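You operate a simulated robot arm through the tools that you are given. There is no shell and no other tool.

Carry out the task below with a simulated robot arm. There is one attempt and no reset: what you move stays moved.

## Task
Put things in order on the assembly table. At the end: the cell with the blue cap stands where the cork pad with the yellow rim stood; the ink cartridge with the green cap stands where the ink cartridge with the red cap stood; the ink cartridge with the red cap stands where the cell with the blue cap stood; the cork pad with the yellow rim stands on top of the panel with the black tab; whatever was shut is shut again. Leave all else as you found it, and nothing knocked over.

The check looks at the end state, three seconds after you hand in, the way a careful person would. Anything else that was tipped, shoved, dropped, spilled or broken makes it a failure. Lids that push on must go on centred and level and be pressed home; caps that screw on are set level and turned clockwise until they are tight.

## Robot
A 6-joint arm with a two-finger parallel gripper, fixed in place. Base frame: the origin is at the foot of the arm, x ahead of it, y to its left, z up; the work surface is at about z = 0. Readings come in mm, degrees, newtons and seconds.
With the tool pointing down near the work surface it reaches from about 160 to 420 mm from the base axis. Its first joint turns from -66.0 to 66.0 degrees. Payload 1.57 kg.
The tool frame sits at the grasp point between the pads (the TCP): z along the fingers, y along the line on which they close. The tips reach 30 mm beyond it. The gripper opens to 80 mm. The fingers are 17 mm wide and 12 mm thick; the gripper's body (40 by 82 mm) begins 80 mm behind the TCP.
Orientation is that of the tool frame in the base frame, as a unit quaternion [w, x, y, z]. With the fingers straight down and closing along the base's y, the tool's x points along the base's -x, its y along +y and its z along -z.

## Interface
- The arm moves only by the tool arm_command. Its argument "targets" is a list of rows, each an object (a shift or turn left out is 0, a gripper value left out holds the last) with "dr": the turn, a rotation vector about the tool's x, y, z in degrees, a list of three; "travel": the shift along the tool's x, y, z in mm, a list of three; "claw": the gripper command, from -1 (shut) to 1 (fully open), values between in proportion. In form: [{"dr": [rx, ry, rz], "travel": [x, y, z], "claw": claw}, ...]. A call has 1 to 20 rows; each row is the pose to reach, as a shift and turn from the pose commanded when the call began, along the tool's axes at that moment. A row lasts 0.2 s, in which the tool goes at most 50 mm and 8.6 degrees; a call with a longer step from one row to the next is refused whole, and so is a gripper value outside its range. Where a pose cannot be reached the arm comes as near as it can. A force on the tool above 40 N (or 10 N above the force at the start of the call, whichever is more), or a blocked arm, ends the call early, and 0.2 s more pass. Each finger travels about 153 mm/s and halts on what it meets, pressing with about 25 N; the grip force reading is that of the motor and also rises with nothing between the fingers. The clock runs only during rows and for 0.2 s after the last one: add rows that repeat a pose to give the fingers time. It gives the time, the measured TCP pose, the force on the tool (base axes), the opening and the grip force at its end, in the units of the frame above (readings bear some noise), with the torque about the TCP (base axes, N m) and any sound that the robot's microphone picked up, and new pictures: "pictures" is both (left out), scene, wrist or none.
- Cameras (640 x 400 px; columns grow to the right, rows downward): "scene" is fixed at [48.7, -338.5, 405.3]; the picture's right is [0.80, -0.60, 0.00], its down [-0.45, -0.60, -0.66] and it looks along [0.40, 0.53, -0.75] (base axes); focal length 254 px, centre (320, 200). "wrist" rides on the gripper at [72, -7, -122] in the tool frame; the picture's right is [0.09, 1.00, 0.00], its down [-0.84, 0.08, -0.54] and it looks along [-0.54, 0.05, 0.84] (tool axes); focal length 238 px, centre (320, 200).
- probe_pixels(camera, pixels): there is no depth. For up to 12 entries [column, row, z] of the newest picture of that camera ("zoom" is the newest enlarged one), the place [x, y] in the base frame at which the ray of that pixel passes the height z, good to about 2 mm. The clock stands still meanwhile.
- zoom(camera, box): a new picture of the part [left, top, right, bottom] of that camera's present view, enlarged. The clock stands still meanwhile.
- hand_in(): hands the job in; it is judged then, once.

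Unless the task says otherwise, let go and move clear before handing in.

The tools are called after "Request:" as name(argument=value, ...) on one line, values as JSON. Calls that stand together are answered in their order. arm_command: Moves the arm, as the interface text tells. Its arguments: {"type":"object","properties":{"targets":{"type":"array","items":{"type":"object","properties":{"dr":{"type":"array","items":{"type":"number"}},"travel":{"type":"array","items":{"type":"number"}},"claw":{"type":"number"}}}},"pictures":{"type":"string","enum":["both","scene","wrist","none"]}},"required":["targets"]} The other tools are called the same way: probe_pixels (camera, pixels) gives the place at which the rays of pixels pass given heights; zoom (camera, box) takes an enlarged picture of a part of a camera's view; hand_in () hands the job in.

At the start:

```text
time_s: 0.0
tcp_pos: [251.7, -123.6, 192.0]
ee_rot: [0.001, 0.001, 1.0, -0.001]
ft_force: [0.2, 0.4, -0.7]
moment: [-0.01, -0.01, -0.02]
grip_width: 79.9
grip_force: 0.1
```

scene: 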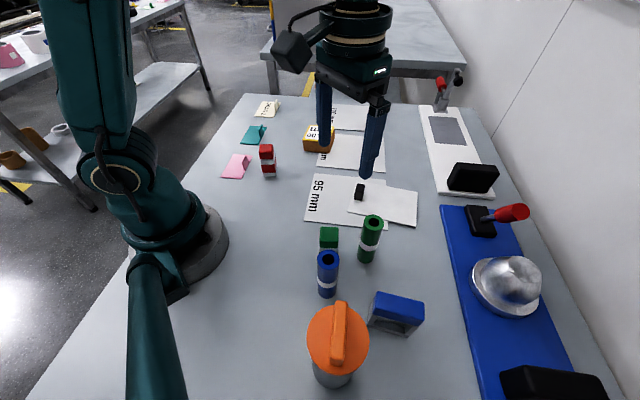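
wrist: 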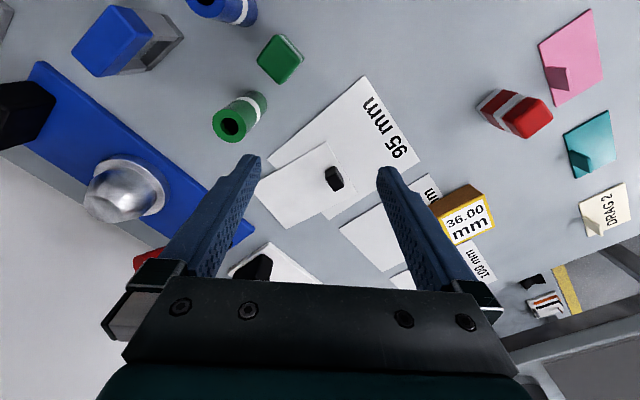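

The scene picture shows a blue-capped item near (327,270), green cylinder (370,238), red-capped item (268,160), a yellow-rimmed block (318,140), and panels with a black tab around (360,195). I'll zoom in for detail before moving.

Request:
zoom(camera="scene", box=[280, 160, 440, 260])

Request:
zoom(camera="scene", box=[220, 90, 400, 200])

Request:
zoom(camera="scene", box=[280, 210, 440, 390])

Request:
zoom(camera="scene", box=[410, 80, 620, 400])

Request:
zoom(camera="wrist", box=[180, 0, 640, 300])

```text
4.00 times, centred on (360, 210) of scene
```

zoom: 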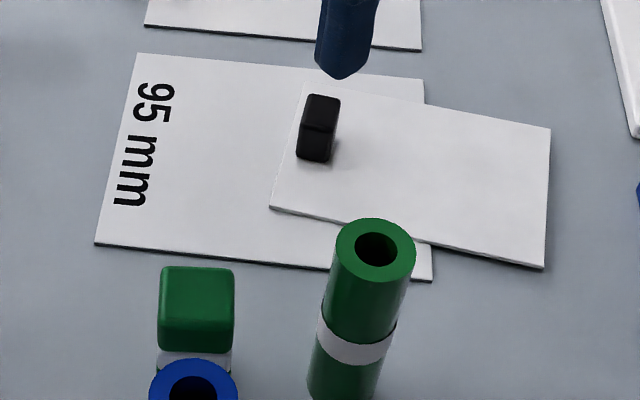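

```text
3.56 times, centred on (310, 145) of scene
```

zoom: 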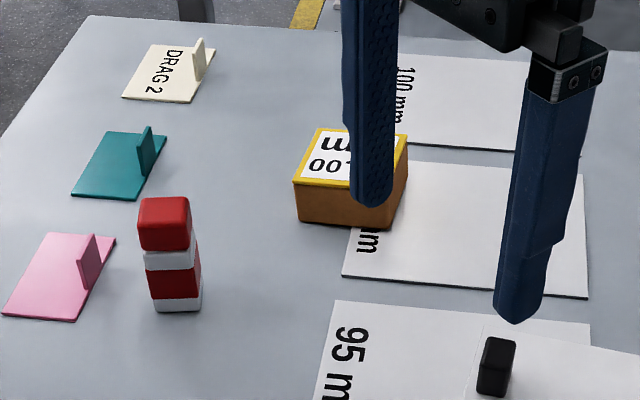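

```text
2.22 times, centred on (360, 300) of scene
```

zoom: 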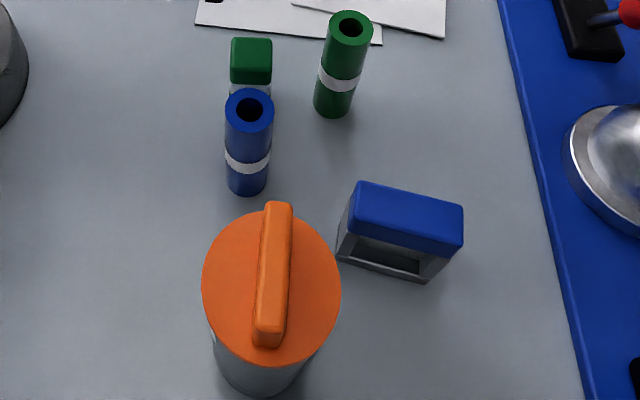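

```text
1.25 times, centred on (515, 240) of scene
```

zoom: 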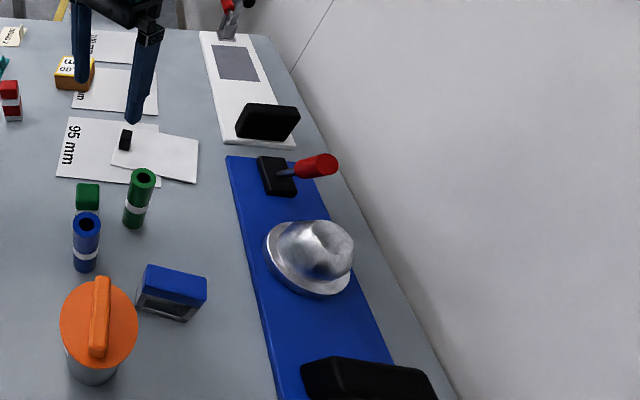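

```text
1.33 times, centred on (410, 150) of wrist
```

zoom: 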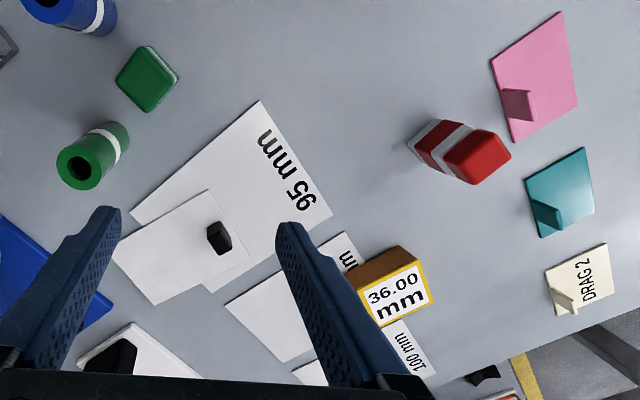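

The zooms show the cork block with the yellow rim near scene (318,140), red cartridge (268,160), green cartridge (329,238) behind a blue tube, blue-capped cell (397,312), and a thin white panel with black tab at (385,205). I'll probe key points.

Request:
probe_pixels(camera="scene", pixels=[[312, 126, 20], [333, 128, 20], [302, 141, 20], [304, 150, 0], [328, 154, 0], [263, 177, 0], [277, 176, 0], [348, 212, 2], [357, 181, 2], [417, 192, 2], [416, 227, 2], [360, 200, 2]])

Request:
probe_pixels(camera="scene", pixels=[[367, 324, 0], [407, 336, 0], [376, 292, 40], [424, 301, 40], [417, 325, 40], [371, 311, 40], [319, 227, 30], [338, 227, 30], [320, 246, 30], [338, 246, 30], [327, 297, 0], [367, 262, 0]])

Request:
zoom(camera="scene", box=[300, 215, 360, 255])

Request:
zoom(camera="scene", box=[355, 280, 435, 345])

Request:
zoom(camera="scene", box=[290, 110, 350, 165])

```text
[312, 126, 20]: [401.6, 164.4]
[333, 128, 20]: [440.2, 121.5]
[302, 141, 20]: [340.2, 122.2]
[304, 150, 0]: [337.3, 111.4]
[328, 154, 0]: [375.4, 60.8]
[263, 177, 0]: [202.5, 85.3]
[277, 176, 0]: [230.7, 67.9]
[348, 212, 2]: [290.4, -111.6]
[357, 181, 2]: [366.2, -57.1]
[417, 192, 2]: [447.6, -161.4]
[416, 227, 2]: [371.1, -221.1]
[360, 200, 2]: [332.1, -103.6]
```

```text
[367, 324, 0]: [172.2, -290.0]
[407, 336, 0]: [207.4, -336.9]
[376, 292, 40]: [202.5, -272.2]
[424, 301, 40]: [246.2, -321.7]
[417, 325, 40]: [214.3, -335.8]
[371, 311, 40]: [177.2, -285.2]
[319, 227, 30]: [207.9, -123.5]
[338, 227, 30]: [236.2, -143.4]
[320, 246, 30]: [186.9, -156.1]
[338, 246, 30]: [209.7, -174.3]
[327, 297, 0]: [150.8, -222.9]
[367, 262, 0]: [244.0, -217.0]
```

```text
10.00 times, centred on (330, 235) of scene
```

zoom: 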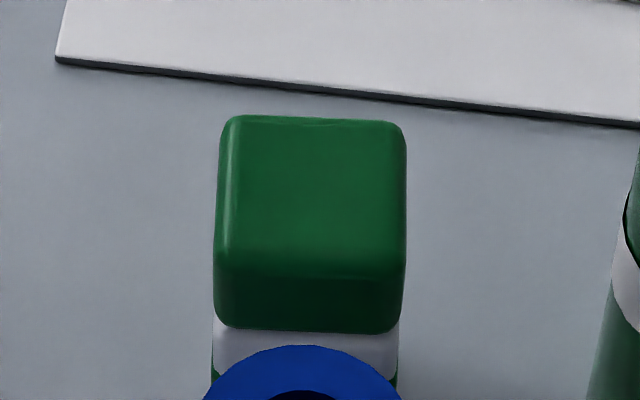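

```text
6.15 times, centred on (395, 312) of scene
```

zoom: 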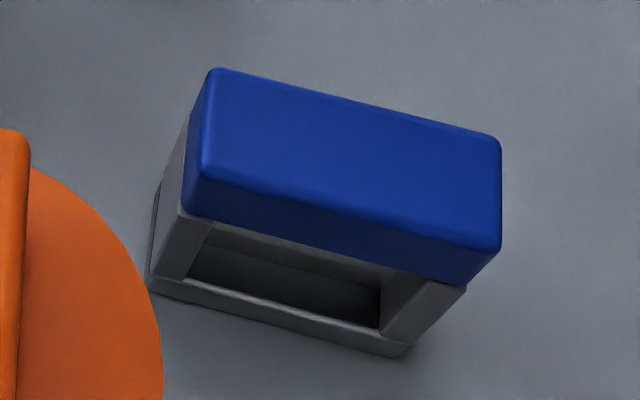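

```text
7.27 times, centred on (320, 138) of scene
```

zoom: 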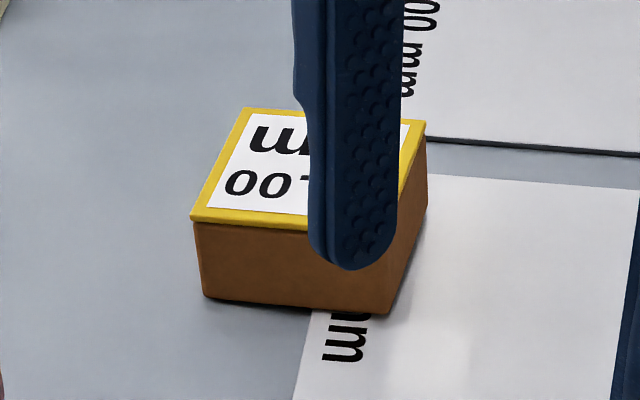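

The cork block, red cartridge, green cartridge and cell positions are roughly known; I'll now move the tool over +y at the present height to get a clear wrist view of the cork pad and red cartridge.

Request:
arm_command(targets=[{"travel": [0, 40, 0], "claw": 1}, {"travel": [0, 80, 0]}, {"travel": [0, 120, 0]}, {"travel": [0, 160, 0]}, {"travel": [0, 200, 0]}, {"travel": [0, 220, 0]}, {"travel": [0, 220, 0]}], pictures="both")

```text
time_s: 1.6
tcp_pos: [252.3, 98.5, 193.4]
ee_rot: [0.001, 0.001, 1.0, -0.002]
ft_force: [-0.6, 0.8, 0.0]
moment: [-0.02, 0.01, 0.01]
grip_width: 79.8
grip_force: 0.1
```

scene: 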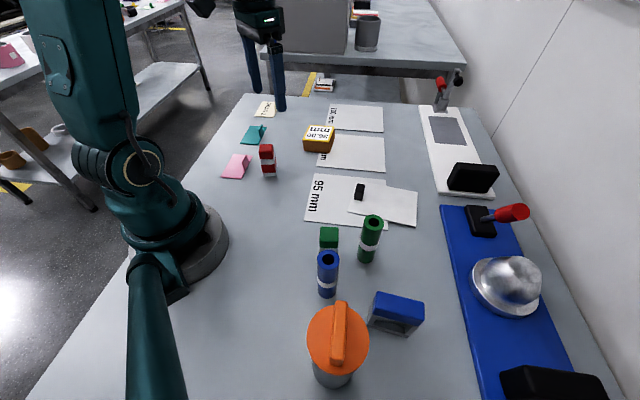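
wrist: 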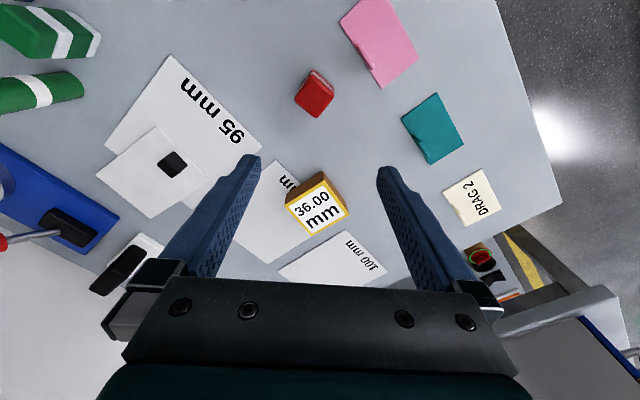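

The wrist view now shows the cork pad at (318,205), red cartridge at (313,95), and panel with tab at (155,170). I'll zoom and probe to get precise edges.

Request:
zoom(camera="wrist", box=[260, 150, 380, 250])

Request:
zoom(camera="wrist", box=[270, 50, 360, 130])

Request:
zoom(camera="wrist", box=[80, 50, 280, 230])

Request:
zoom(camera="scene", box=[295, 115, 345, 160])

Request:
zoom(camera="scene", box=[245, 135, 295, 185])

Request:
zoom(camera="scene", box=[335, 170, 425, 235])

```text
4.00 times, centred on (320, 200) of wrist
```

zoom: 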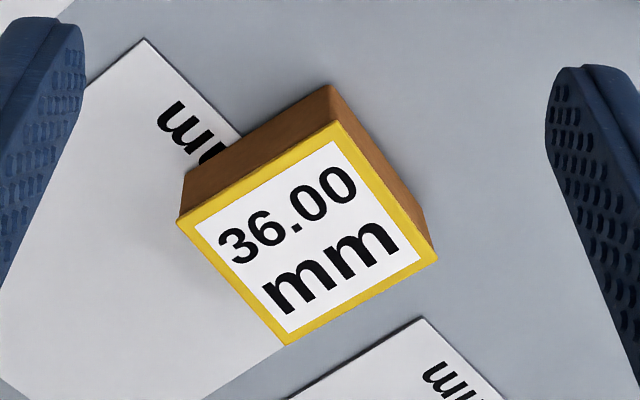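

```text
5.00 times, centred on (315, 90) of wrist
```

zoom: 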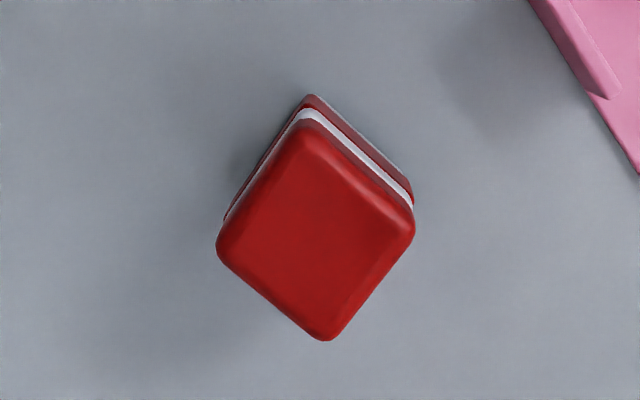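

```text
2.22 times, centred on (180, 140) of wrist
```

zoom: 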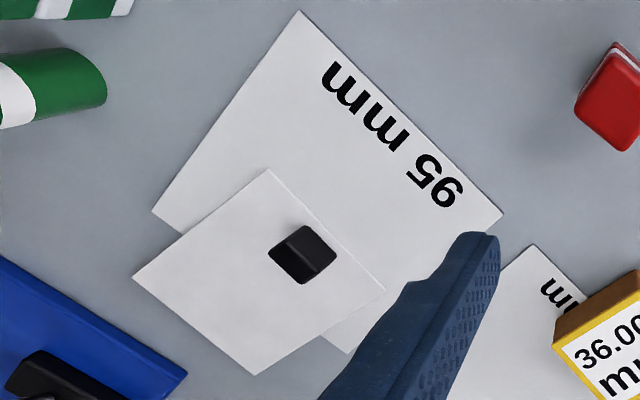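

```text
8.89 times, centred on (320, 138) of scene
```

zoom: 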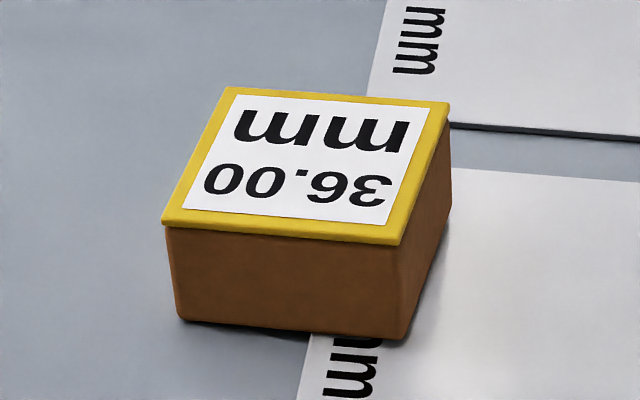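

```text
8.00 times, centred on (270, 160) of scene
```

zoom: 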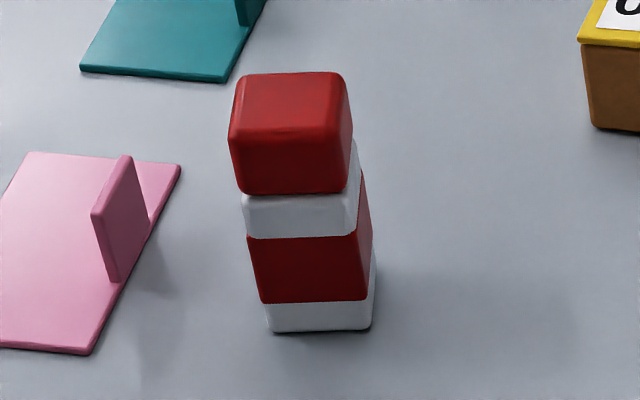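

```text
6.15 times, centred on (380, 202) of scene
```

zoom: 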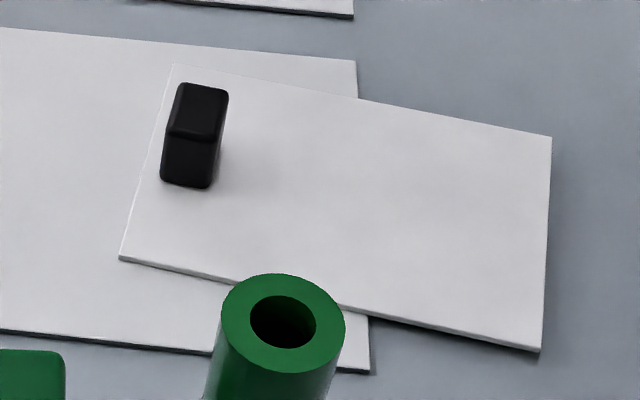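

The cork pad, panel and cartridge details are clear; before acting I'll check the white board with the black block (scene (470,178)) so as not to mistake it for the black-tab panel.

Request:
zoom(camera="scene", box=[400, 70, 530, 205])

Request:
zoom(camera="scene", box=[430, 190, 620, 400])

Request:
probe_pixels(camera="wrist", pixels=[[304.8, 205.5, 25], [344.5, 180.5, 25], [369, 215, 25], [331, 236, 25], [305, 205.5, 30], [344.5, 180.5, 30], [369, 215, 30], [331, 236, 30], [304.8, 205.5, 35], [344.5, 180.5, 35], [369, 215, 35], [331, 236, 35]])

Request:
probe_pixels(camera="scene", pixels=[[313.3, 125, 25], [345, 126.6, 25], [340, 141.5, 25], [313.5, 139.5, 25], [313.3, 125, 30], [345, 126.6, 30], [340, 141.5, 30], [313.5, 139.5, 30], [316, 151, 0], [340, 152, 0]])

```text
2.96 times, centred on (465, 138) of scene
```

zoom: 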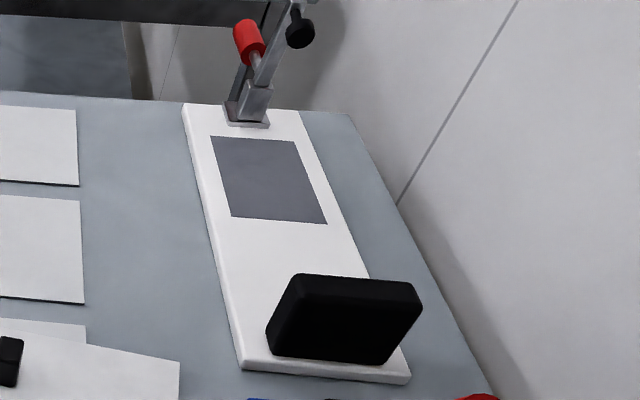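

```text
1.90 times, centred on (525, 295) of scene
```

zoom: 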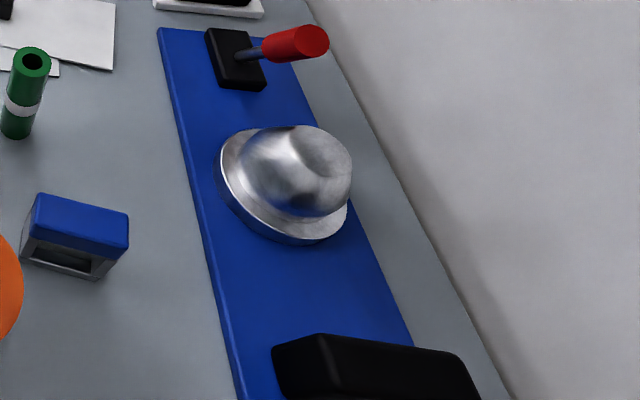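

```text
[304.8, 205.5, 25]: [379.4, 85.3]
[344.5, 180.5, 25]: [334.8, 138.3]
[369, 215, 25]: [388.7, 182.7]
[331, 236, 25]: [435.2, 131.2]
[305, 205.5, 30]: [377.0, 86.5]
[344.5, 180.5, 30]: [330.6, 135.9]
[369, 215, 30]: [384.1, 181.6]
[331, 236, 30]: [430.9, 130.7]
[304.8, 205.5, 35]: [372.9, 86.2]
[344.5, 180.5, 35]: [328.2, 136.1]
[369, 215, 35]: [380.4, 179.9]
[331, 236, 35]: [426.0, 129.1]
```

```text
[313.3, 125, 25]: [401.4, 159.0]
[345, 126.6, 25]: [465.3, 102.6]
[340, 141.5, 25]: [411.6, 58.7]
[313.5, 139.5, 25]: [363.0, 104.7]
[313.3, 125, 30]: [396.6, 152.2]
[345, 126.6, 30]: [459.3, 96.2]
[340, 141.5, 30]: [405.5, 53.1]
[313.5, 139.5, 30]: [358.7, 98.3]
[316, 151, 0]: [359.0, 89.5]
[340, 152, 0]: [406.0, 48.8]
```

I mis-converted zoom pixels, so I'll re-probe the cork pad corners with correct full-picture coordinates from both cameras to triangulate its height.

Request:
probe_pixels(camera="wrist", pixels=[[285, 205.5, 25], [324.5, 180, 25], [349.5, 214.5, 25], [311.75, 236.25, 25], [285, 205.5, 35], [324.5, 180, 35], [349.5, 214.5, 35], [311.75, 236.25, 35], [322.8, 171.5, 0], [352, 203, 0]])

Request:
probe_pixels(camera="scene", pixels=[[309.3, 125.3, 25], [334.6, 127.1, 25], [329, 143.06, 25], [302.2, 140.5, 25], [309.3, 125.3, 35], [334.6, 127.1, 35], [329, 143.06, 35], [302.2, 140.5, 35], [304.25, 151.5, 0], [329.3, 153.75, 0]])

```text
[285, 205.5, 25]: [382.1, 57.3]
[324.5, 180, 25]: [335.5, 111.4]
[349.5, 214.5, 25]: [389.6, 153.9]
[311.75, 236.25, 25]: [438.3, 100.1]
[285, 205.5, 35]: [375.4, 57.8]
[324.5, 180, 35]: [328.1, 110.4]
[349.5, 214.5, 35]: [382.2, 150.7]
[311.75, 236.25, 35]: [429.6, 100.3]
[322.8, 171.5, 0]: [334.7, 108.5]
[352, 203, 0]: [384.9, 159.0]
```

```text
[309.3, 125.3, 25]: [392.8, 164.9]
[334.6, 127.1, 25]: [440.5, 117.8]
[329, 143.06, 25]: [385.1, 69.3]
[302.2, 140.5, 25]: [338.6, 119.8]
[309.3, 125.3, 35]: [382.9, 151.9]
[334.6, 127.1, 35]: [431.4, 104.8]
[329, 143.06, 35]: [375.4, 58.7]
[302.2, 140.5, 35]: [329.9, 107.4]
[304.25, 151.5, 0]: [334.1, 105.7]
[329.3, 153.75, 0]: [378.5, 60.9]
```

Both cameras agree at z≈35 mm: the cork pad is about 69 mm square, centred near (379.4, 105.2), turned about 41°. I'll move over it at height 110 while turning the tool 49° so the fingers close along that side direction.

Request:
arm_command(targets=[{"travel": [-18.2, 1, 11.9], "dr": [0, 0, 7], "claw": 1}, {"travel": [-36.4, 2, 23.8], "dr": [0, 0, 14]}, {"travel": [-54.6, 3, 35.7], "dr": [0, 0, 21]}, {"travel": [-72.8, 4, 47.6], "dr": [0, 0, 28]}, {"travel": [-91, 5, 59.5], "dr": [0, 0, 35]}, {"travel": [-109, 6, 71.4], "dr": [0, 0, 42]}, {"travel": [-127, 6.7, 83], "dr": [0, 0, 49]}, {"travel": [-127, 6.7, 83], "dr": [0, 0, 49]}], pictures="both")

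```text
time_s: 3.4
tcp_pos: [379.2, 103.1, 108.2]
ee_rot: [0.0, 0.416, 0.909, 0.0]
ft_force: [-0.3, 0.1, 0.2]
moment: [0.0, 0.05, 0.0]
grip_width: 79.9
grip_force: 0.2
```

scene: 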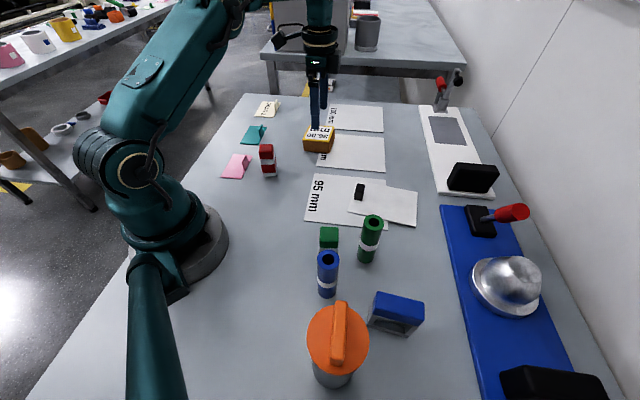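
wrist: 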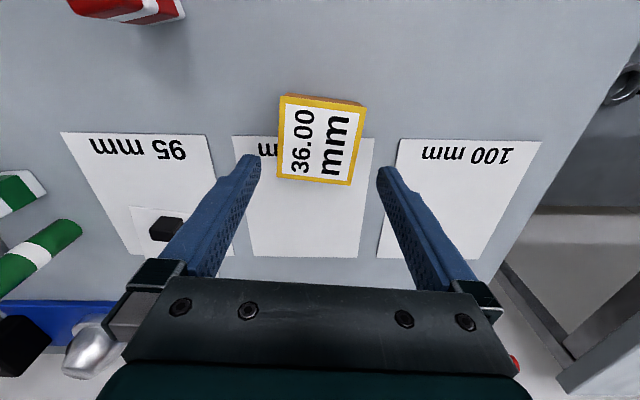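

The tool is now over the cork pad at (320,140) in the wrist picture, edges aligned with the tool's y (slope ≈4.6° as expected from the camera mount). I'll zoom and probe its corners for exact centring.

Request:
zoom(camera="wrist", box=[256, 80, 384, 200])

```text
3.33 times, centred on (320, 140) of wrist
```

zoom: 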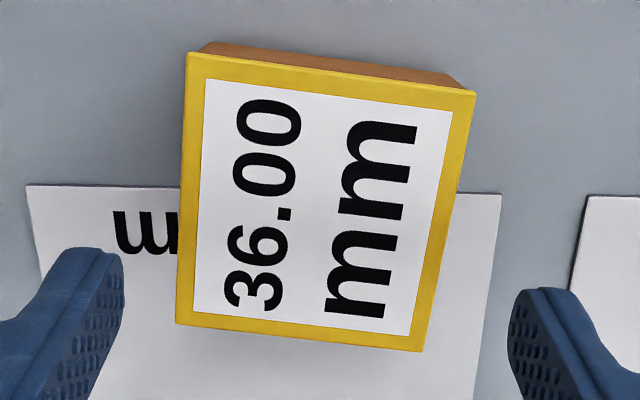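

Request:
probe_pixels(camera="zoom", pixels=[[187, 53, 35], [476, 92, 35], [423, 351, 35], [176, 325, 35], [187, 53, 37], [476, 92, 37], [423, 351, 37], [176, 325, 37], [203, 46, 2], [460, 83, 2]])

```text
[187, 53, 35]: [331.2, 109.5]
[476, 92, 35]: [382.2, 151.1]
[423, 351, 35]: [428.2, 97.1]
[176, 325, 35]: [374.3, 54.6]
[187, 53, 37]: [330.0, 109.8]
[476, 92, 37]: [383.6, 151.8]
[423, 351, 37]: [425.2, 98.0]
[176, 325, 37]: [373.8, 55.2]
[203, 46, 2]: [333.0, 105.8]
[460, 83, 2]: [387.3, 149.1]
```

Pad centre computes to (379.0, 103.1) with side angle ≈39°, right under the TCP. I'll turn 1.5° more, descend to TCP z≈40 (tips ≈10 mm above table), then check before closing.

Request:
arm_command(targets=[{"travel": [0, 0, 17], "dr": [0, 0, 1.5], "claw": 1}, {"travel": [0, 0, 34], "dr": [0, 0, 1.5]}, {"travel": [0, 0, 51], "dr": [0, 0, 1.5]}, {"travel": [0, 0, 62], "dr": [0, 0, 1.5]}, {"travel": [0, 0, 68], "dr": [0, 0, 1.5]}, {"travel": [0, 0, 68], "dr": [0, 0, 1.5]}], pictures="both")

```text
time_s: 4.8
tcp_pos: [379.0, 102.8, 40.2]
ee_rot: [0.001, 0.427, 0.904, 0.0]
ft_force: [-0.7, -0.2, 0.2]
moment: [0.02, 0.03, 0.0]
grip_width: 80.0
grip_force: 0.1
```

scene: 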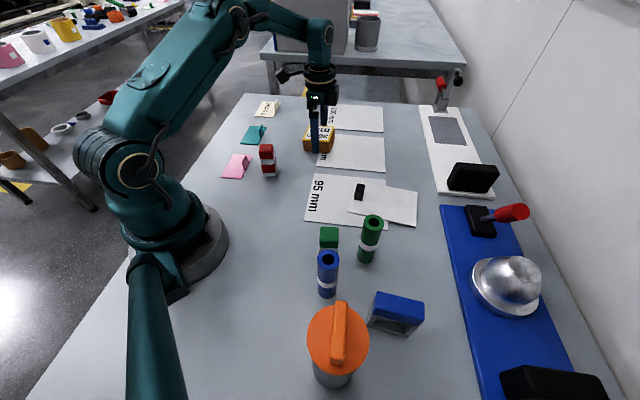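
wrist: 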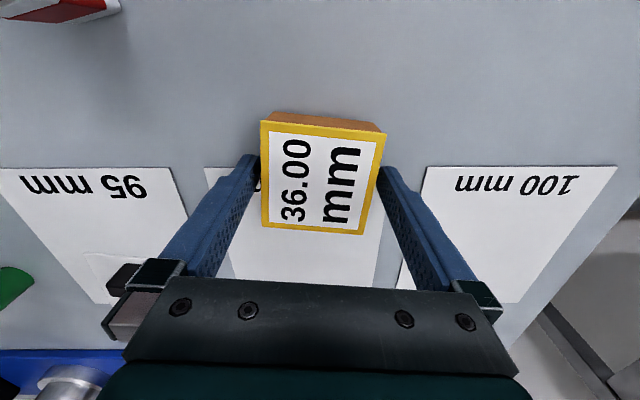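

The pad sits between the fingers at (320,175) with even gaps and no contact force. I'll close gently and hold.

Request:
arm_command(targets=[{"claw": 0.85}, {"claw": 0.75}, {"claw": 0.65}, {"claw": 0.55}, {"claw": 0.55}], pictures="wrist")

```text
time_s: 6.0
tcp_pos: [379.4, 102.8, 40.8]
ee_rot: [0.001, 0.427, 0.904, 0.0]
ft_force: [0.0, -0.2, -0.2]
moment: [0.01, -0.02, 0.03]
grip_width: 67.3
grip_force: 24.6
```

wrist: 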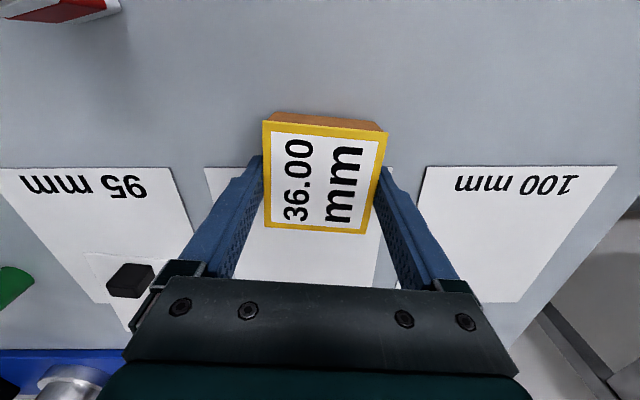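

Grip holds at 67.3 mm with 24.6 N. I'll lift it slowly to z≈120 and check that it comes with the tool.

Request:
arm_command(targets=[{"travel": [0, 0, -5]}, {"travel": [0, 0, -15]}, {"travel": [0, 0, -30]}, {"travel": [0, 0, -50]}, {"travel": [0, 0, -70]}, {"travel": [0, 0, -90]}, {"travel": [0, 0, -90]}], pictures="both")

```text
time_s: 7.6
tcp_pos: [379.5, 103.8, 130.8]
ee_rot: [0.001, 0.427, 0.904, 0.0]
ft_force: [1.0, -0.6, 0.4]
moment: [0.02, -0.03, -0.02]
grip_width: 67.3
grip_force: 25.1
```

scene: 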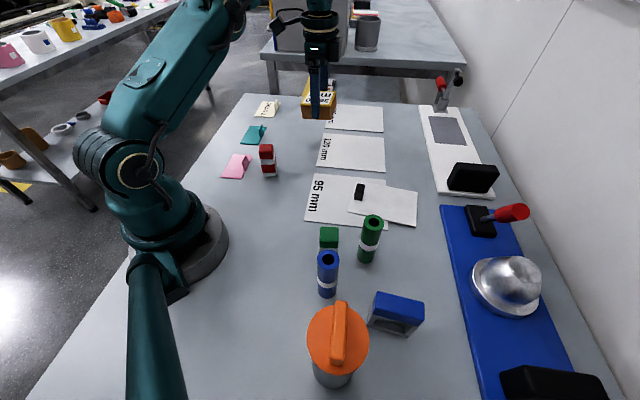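
wrist: 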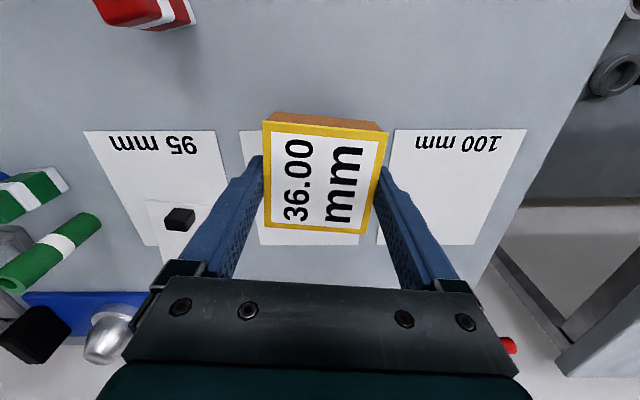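

The pad is held level and lifted clear. Before carrying it over, I'll measure the black-tab panel more precisely in the scene picture.

Request:
zoom(camera="scene", box=[335, 170, 425, 235])

Request:
probe_pixels(camera="zoom", pixels=[[120, 258, 3], [172, 63, 3], [552, 137, 3], [540, 350, 3], [160, 180, 3], [212, 188, 3], [168, 132, 3], [222, 145, 3], [183, 83, 18], [229, 92, 18], [213, 142, 18], [168, 132, 18]])

```text
6.15 times, centred on (380, 202) of scene
```

zoom: 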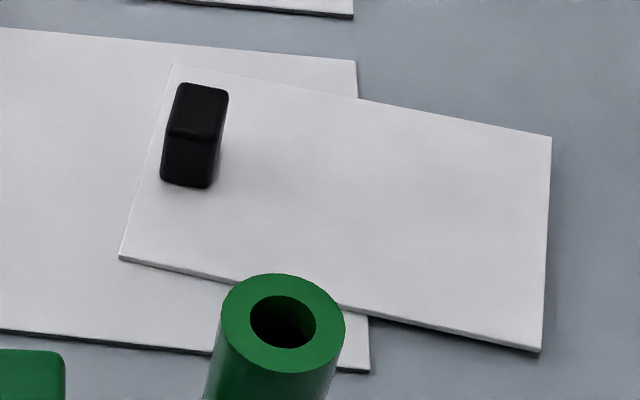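

```text
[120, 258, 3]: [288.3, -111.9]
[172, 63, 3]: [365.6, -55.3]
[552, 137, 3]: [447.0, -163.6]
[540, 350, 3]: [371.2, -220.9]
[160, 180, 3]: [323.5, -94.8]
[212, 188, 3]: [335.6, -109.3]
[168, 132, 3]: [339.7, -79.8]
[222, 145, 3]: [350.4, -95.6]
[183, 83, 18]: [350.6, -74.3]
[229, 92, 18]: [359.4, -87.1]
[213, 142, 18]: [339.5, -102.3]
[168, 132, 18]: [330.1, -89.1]
```

The panel is about 95×136 mm, centre (368,−138), angled 36.7°, with the tab near its robot-side end (u −61…−42). I'll carry the pad to (375.8, −148.4) at the present height, turned 2.7° to match the panel.

Request:
arm_command(targets=[{"travel": [-24, -20.4, 0], "dr": [0, 0, 0.5]}, {"travel": [-48, -40.8, 0], "dr": [0, 0, 1]}, {"travel": [-72, -61.1, 0], "dr": [0, 0, 1.5]}, {"travel": [-96.3, -81.5, 0], "dr": [0, 0, 2]}, {"travel": [-120.4, -101.9, 0], "dr": [0, 0, 2.7]}, {"travel": [-144.5, -122.3, 0], "dr": [0, 0, 2.7]}, {"travel": [-168.5, -142.6, 0], "dr": [0, 0, 2.7]}, {"travel": [-185, -156, 0], "dr": [0, 0, 2.7]}, {"travel": [-192.6, -163, 0], "dr": [0, 0, 2.7]}, {"travel": [-192.6, -163, 0], "dr": [0, 0, 2.7]}], pictures="both")

```text
time_s: 9.8
tcp_pos: [372.6, -148.2, 130.4]
ee_rot: [0.001, 0.448, 0.894, -0.001]
ft_force: [1.1, 0.1, -1.2]
moment: [0.0, 0.01, 0.02]
grip_width: 67.0
grip_force: 25.6
```

scene: 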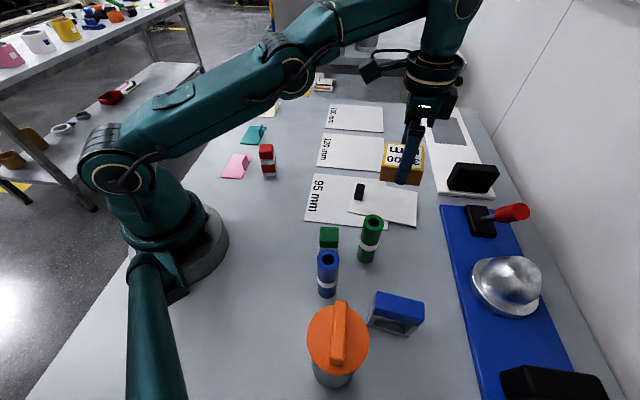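
wrist: 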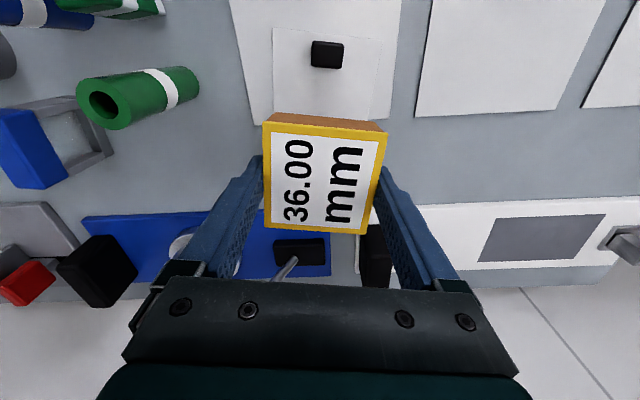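

The pad now hangs over the panel (panel edge at wrist (272–398,28–118)), angle 36.8°. I'll descend to about 10 mm above contact with a small correction of +2.5 mm in x.

Request:
arm_command(targets=[{"travel": [-1.5, 2, 15]}, {"travel": [-1.5, 2, 30]}, {"travel": [-1.5, 2, 45]}, {"travel": [-1.5, 2, 60]}, {"travel": [-1.5, 2, 70]}, {"travel": [-1.5, 2, 76]}, {"travel": [-1.5, 2, 76]}], pictures="both")

Request:
zoom(camera="scene", box=[335, 130, 455, 240])

```text
time_s: 11.4
tcp_pos: [378.1, -149.4, 55.7]
ee_rot: [0.001, 0.449, 0.894, 0.0]
ft_force: [0.8, -0.1, -0.2]
moment: [0.01, 0.0, 0.03]
grip_width: 67.2
grip_force: 25.2
```

scene: 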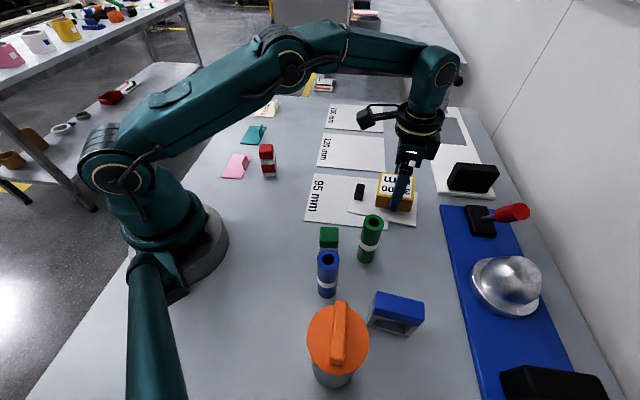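
wrist: 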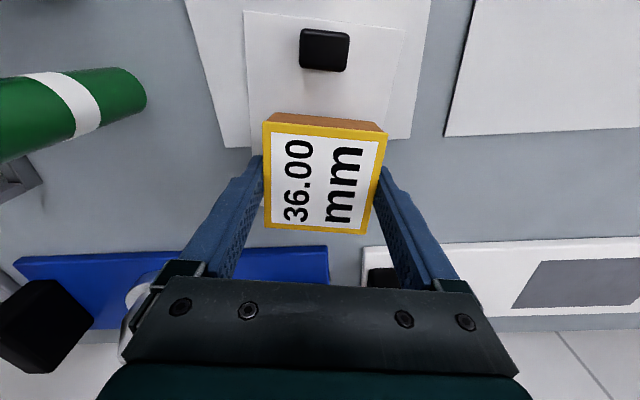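

```text
3.64 times, centred on (395, 185) of scene
```

zoom: 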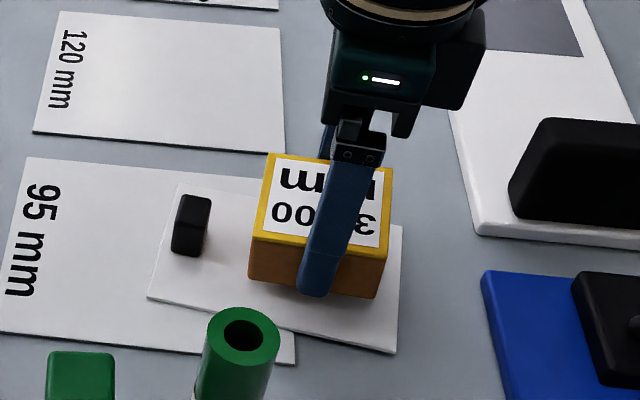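

The pad hovers over the free part of the panel, clear of the tab (scene zoom (190,225)) and inside its edges. I'll lower further in small steps, watching force.

Request:
arm_command(targets=[{"travel": [0, 0, 3]}, {"travel": [0, 0, 6]}, {"travel": [0, 0, 8]}, {"travel": [0, 0, 9]}, {"travel": [0, 0, 9]}], pictures="none")

Request:
zoom(camera="scene", box=[335, 150, 435, 240])

```text
time_s: 12.6
tcp_pos: [378.6, -149.5, 46.4]
ee_rot: [0.0, 0.447, 0.894, -0.001]
ft_force: [-1.2, 0.4, 1.3]
moment: [0.11, 0.13, 0.01]
grip_width: 67.2
grip_force: 25.3
```

```text
4.44 times, centred on (385, 195) of scene
```

zoom: 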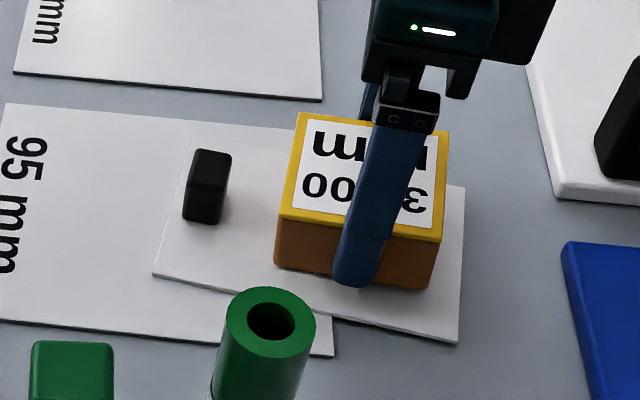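

The torque rose to 0.11/0.13 N m, a first light touch on one edge. I'll lower 1–2 mm more in half-millimetre steps.

Request:
arm_command(targets=[{"travel": [0, 0, 0.5]}, {"travel": [0, 0, 1.0]}, {"travel": [0, 0, 1.0]}], pictures="none")

```text
time_s: 13.4
tcp_pos: [378.7, -149.1, 45.8]
ee_rot: [0.002, 0.449, 0.894, 0.0]
ft_force: [-1.7, 1.1, 12.6]
moment: [0.33, 0.38, 0.02]
grip_width: 67.2
grip_force: 24.7
```

Force is 12.6 N, centred toward the tab edge: the panel slopes slightly because it overlaps the 95 mm sheet. The pad is down, so I'll open the fingers slowly.

Request:
arm_command(targets=[{"travel": [0, 0, -0.5], "claw": 0.7}, {"travel": [0, 0, -0.5], "claw": 0.78}, {"travel": [0, 0, -0.5], "claw": 0.86}, {"travel": [0, 0, -0.5], "claw": 0.95}, {"travel": [0, 0, -0.5], "claw": 1}, {"travel": [0, 0, -0.5], "claw": 1}], pictures="both")

Request:
zoom(camera="scene", box=[335, 150, 435, 240])

```text
time_s: 14.8
tcp_pos: [378.5, -149.9, 47.0]
ee_rot: [0.001, 0.448, 0.894, -0.001]
ft_force: [0.2, -0.9, 0.5]
moment: [0.0, -0.03, 0.02]
grip_width: 79.9
grip_force: 0.0
```

scene: 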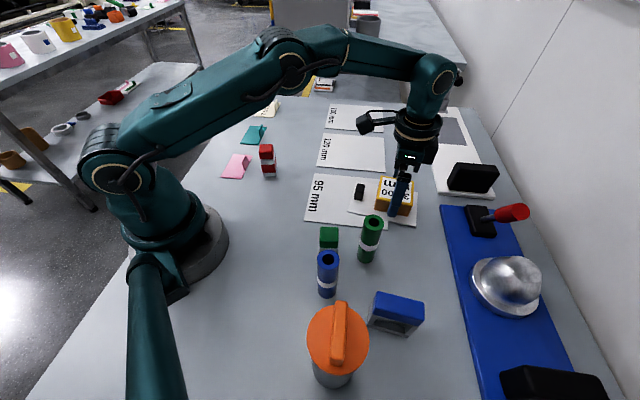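
wrist: 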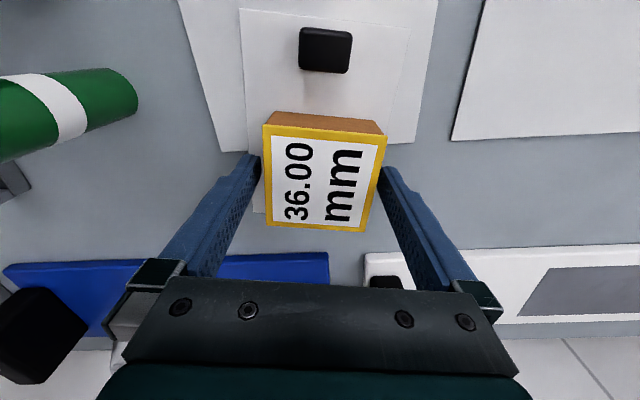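

```text
4.44 times, centred on (385, 195) of scene
```

zoom: 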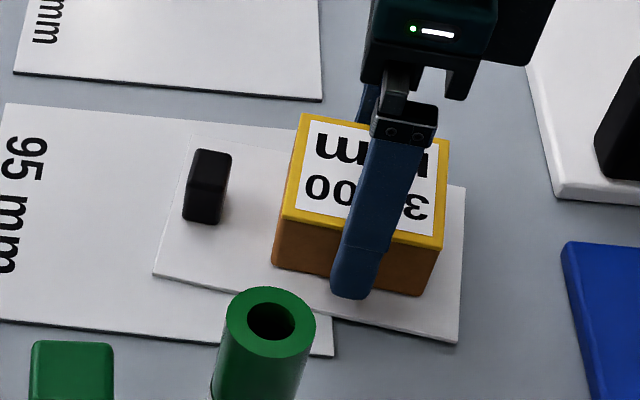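

The pad rests on the panel, clear of the tab and fully supported. I'll lift straight up, then move to a survey spot to see the blue-capped cell and green cartridge from the wrist camera.

Request:
arm_command(targets=[{"travel": [0, 0, -10], "claw": 1}, {"travel": [0, 0, -30]}, {"travel": [0, 0, -60]}, {"travel": [0, 0, -100]}, {"travel": [0, 0, -143]}, {"travel": [15, -36.5, -143]}, {"travel": [30, -73, -143]}, {"travel": [45, -110, -143]}, {"travel": [60, -146, -143]}, {"travel": [75, -182, -143]}, {"travel": [89, -219, -143]}, {"travel": [89, -219, -143]}], pictures="both")

```text
time_s: 17.4
tcp_pos: [149.8, -207.6, 189.9]
ee_rot: [0.001, 0.449, 0.894, 0.0]
ft_force: [0.9, 0.0, 0.1]
moment: [0.01, -0.02, 0.04]
grip_width: 79.9
grip_force: 0.0
out of reach, approached as far as the arm can: row 4, 5
```

scene: 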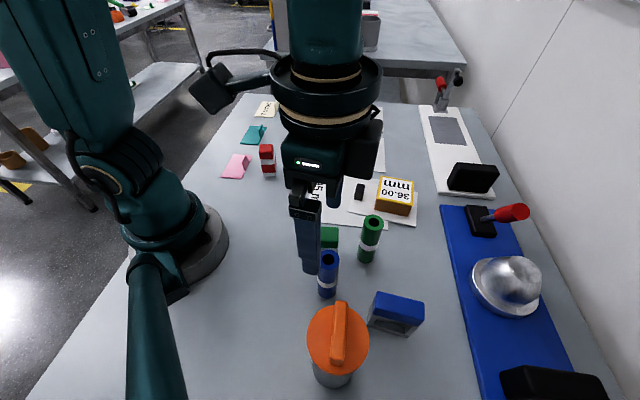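
wrist: 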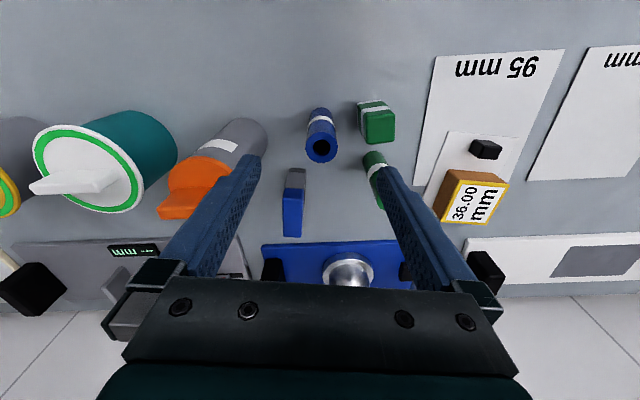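

Now the wrist view shows the cell (292,205), blue tube (320,140), green cartridge (377,120) and jars at left. I'll zoom in on these to measure.

Request:
zoom(camera="wrist", box=[230, 80, 430, 250])

Request:
zoom(camera="wrist", box=[260, 150, 340, 250])

Request:
zoom(camera="scene", box=[290, 240, 450, 390])

```text
2.35 times, centred on (330, 165) of wrist
```

zoom: 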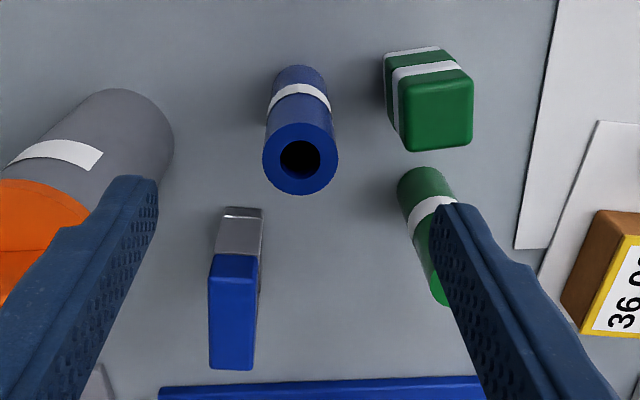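

```text
4.00 times, centred on (300, 200) of wrist
```

zoom: 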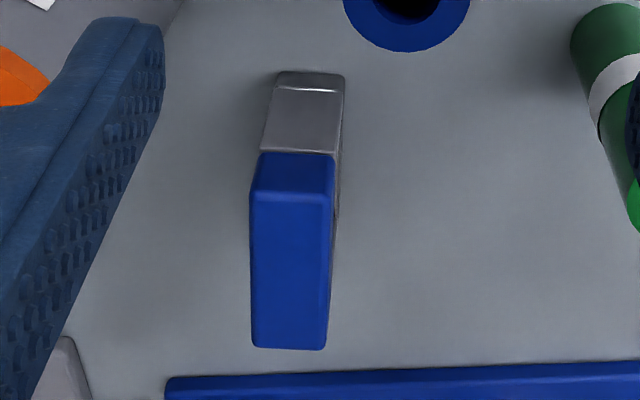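

```text
2.67 times, centred on (370, 315) of scene
```

zoom: 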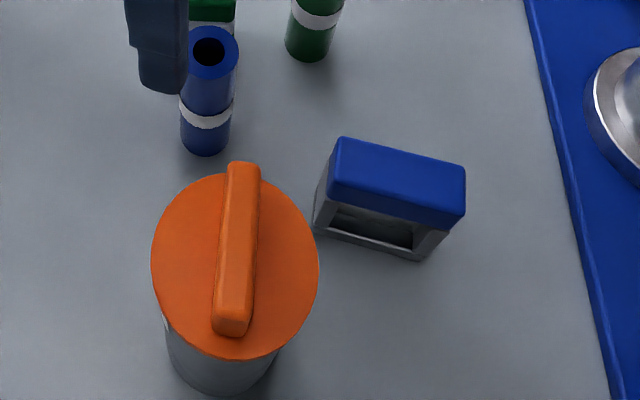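

The cell is a narrow upright frame (blue cap ≈ wrist (283–303, 198–237)). I'll probe its cap corners from both cameras to triangulate height and size.

Request:
probe_pixels(camera="wrist", pixels=[[282.5, 197.5, 50], [303, 199.25, 50], [301.25, 237.5, 50], [283, 236.75, 50], [282.5, 197.5, 60], [303, 199.25, 60], [301.25, 237.5, 60], [283, 236.75, 60], [289.25, 169.5, 0], [306.25, 170, 0]])

Request:
zoom(camera="scene", box=[355, 280, 435, 345])

Request:
probe_pixels(camera="zoom", pixels=[[212, 70, 50], [502, 140, 50], [500, 240, 50], [200, 172, 50], [212, 70, 60], [502, 140, 60], [500, 240, 60], [200, 172, 60], [152, 288, 0], [400, 357, 0]])

```text
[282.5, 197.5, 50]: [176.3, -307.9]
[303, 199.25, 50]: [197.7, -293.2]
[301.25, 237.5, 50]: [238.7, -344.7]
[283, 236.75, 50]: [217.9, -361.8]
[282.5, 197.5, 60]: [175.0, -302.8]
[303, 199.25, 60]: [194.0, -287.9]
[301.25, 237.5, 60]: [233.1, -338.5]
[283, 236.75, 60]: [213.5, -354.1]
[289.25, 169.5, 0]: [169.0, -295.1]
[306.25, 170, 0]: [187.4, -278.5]
```

```text
6.15 times, centred on (395, 312) of scene
```

zoom: 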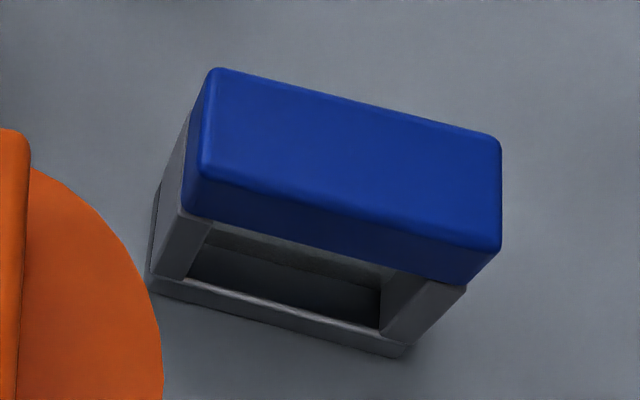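

```text
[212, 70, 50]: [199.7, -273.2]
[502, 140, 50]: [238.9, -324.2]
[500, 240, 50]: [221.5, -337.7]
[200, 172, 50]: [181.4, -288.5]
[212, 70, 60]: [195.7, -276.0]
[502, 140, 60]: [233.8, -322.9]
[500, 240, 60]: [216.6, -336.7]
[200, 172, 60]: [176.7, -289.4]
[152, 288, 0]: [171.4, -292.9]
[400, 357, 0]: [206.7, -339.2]
```

The cell triangulates to about 22×58 mm, ~79 mm tall, centre near (197.3, −308.7), width along 37°, matching the present tool angle. I'll check the orange jar, blue tube and green cartridge positions for clearance.

Request:
probe_pixels(camera="wrist", pixels=[[267.4, 141.6, 0], [245, 118, 0], [311, 113, 0], [333, 113, 0], [358, 111.5, 0], [380, 106, 0], [358, 111.5, 60], [370, 115, 60], [395, 115, 60], [396, 143, 60], [373, 146, 60]])

Request:
probe_pixels(camera="scene", pixels=[[338.9, 334.8, 80], [338.9, 334.8, 100], [307, 334, 90], [368, 334, 90], [338, 302, 90], [313, 370, 0], [352, 375, 0], [333, 388, 0]])

Request:
zoom(camera="wrist", box=[340, 90, 420, 160])

```text
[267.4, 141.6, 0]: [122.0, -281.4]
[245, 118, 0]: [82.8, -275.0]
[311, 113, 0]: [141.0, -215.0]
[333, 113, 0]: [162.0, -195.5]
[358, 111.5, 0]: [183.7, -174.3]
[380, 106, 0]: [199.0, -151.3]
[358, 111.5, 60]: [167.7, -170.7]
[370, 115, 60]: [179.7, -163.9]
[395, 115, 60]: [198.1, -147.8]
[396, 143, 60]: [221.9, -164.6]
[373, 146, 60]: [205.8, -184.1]
```

```text
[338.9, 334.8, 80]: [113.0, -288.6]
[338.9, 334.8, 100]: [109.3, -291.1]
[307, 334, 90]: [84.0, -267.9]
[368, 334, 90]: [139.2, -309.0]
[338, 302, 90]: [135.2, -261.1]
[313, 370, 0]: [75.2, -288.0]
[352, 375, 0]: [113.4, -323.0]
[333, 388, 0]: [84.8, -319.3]
```

```text
5.71 times, centred on (380, 125) of wrist
```

zoom: 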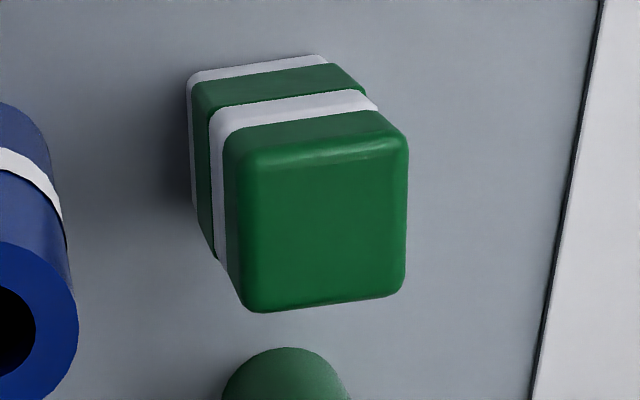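

The orange jar is centred near (111,−290), about 25 mm clear of the cell, so a width-wise grip has room. The cork pad had straddled the "120 mm" sheet's edge, so I'll measure that sheet's edge and thickness before choosing how to set the cell down.

Request:
zoom(camera="scene", box=[300, 120, 400, 185])

Request:
probe_pixels(camera="zoom", pixels=[[120, 88, 0], [103, 290, 0], [540, 325, 0], [537, 112, 0]])

Request:
zoom(camera="scene", box=[310, 150, 345, 175])

Request:
zoom(camera="scene", box=[365, 150, 400, 180])

Request:
zoom(camera="scene", box=[345, 165, 425, 235])

```text
6.15 times, centred on (350, 152) of scene
```

zoom: 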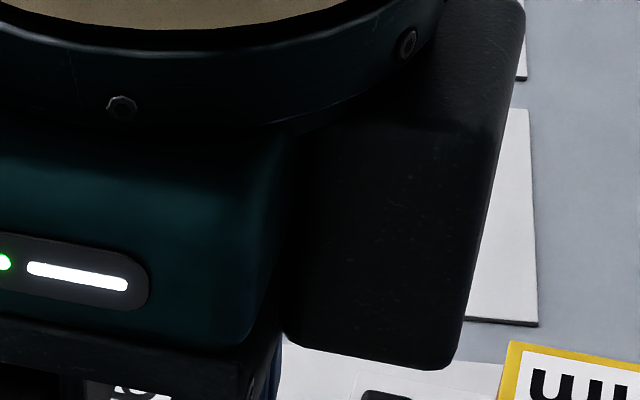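

```text
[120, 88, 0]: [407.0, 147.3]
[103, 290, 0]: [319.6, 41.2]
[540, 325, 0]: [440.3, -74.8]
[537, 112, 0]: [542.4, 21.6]
```

```text
16.00 times, centred on (328, 162) of scene
```

zoom: 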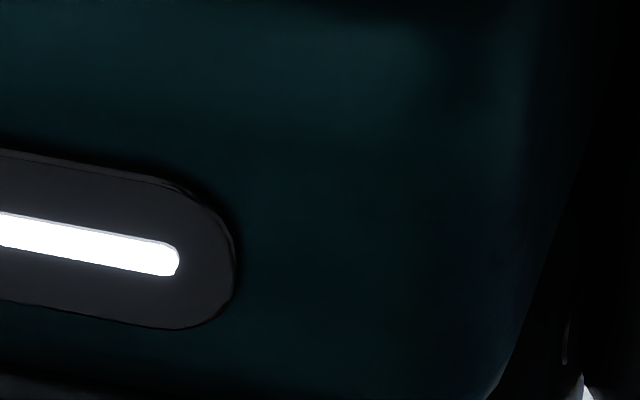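

```text
13.33 times, centred on (382, 165) of scene
```

zoom: 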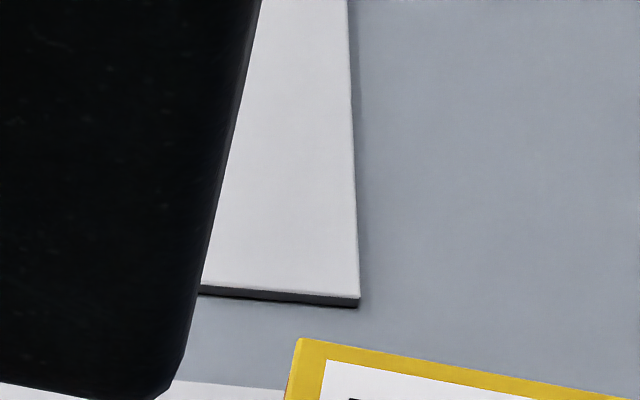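

```text
5.71 times, centred on (385, 200) of scene
```

zoom: 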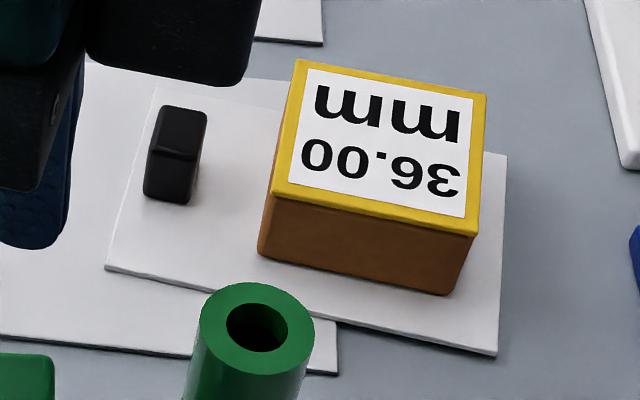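

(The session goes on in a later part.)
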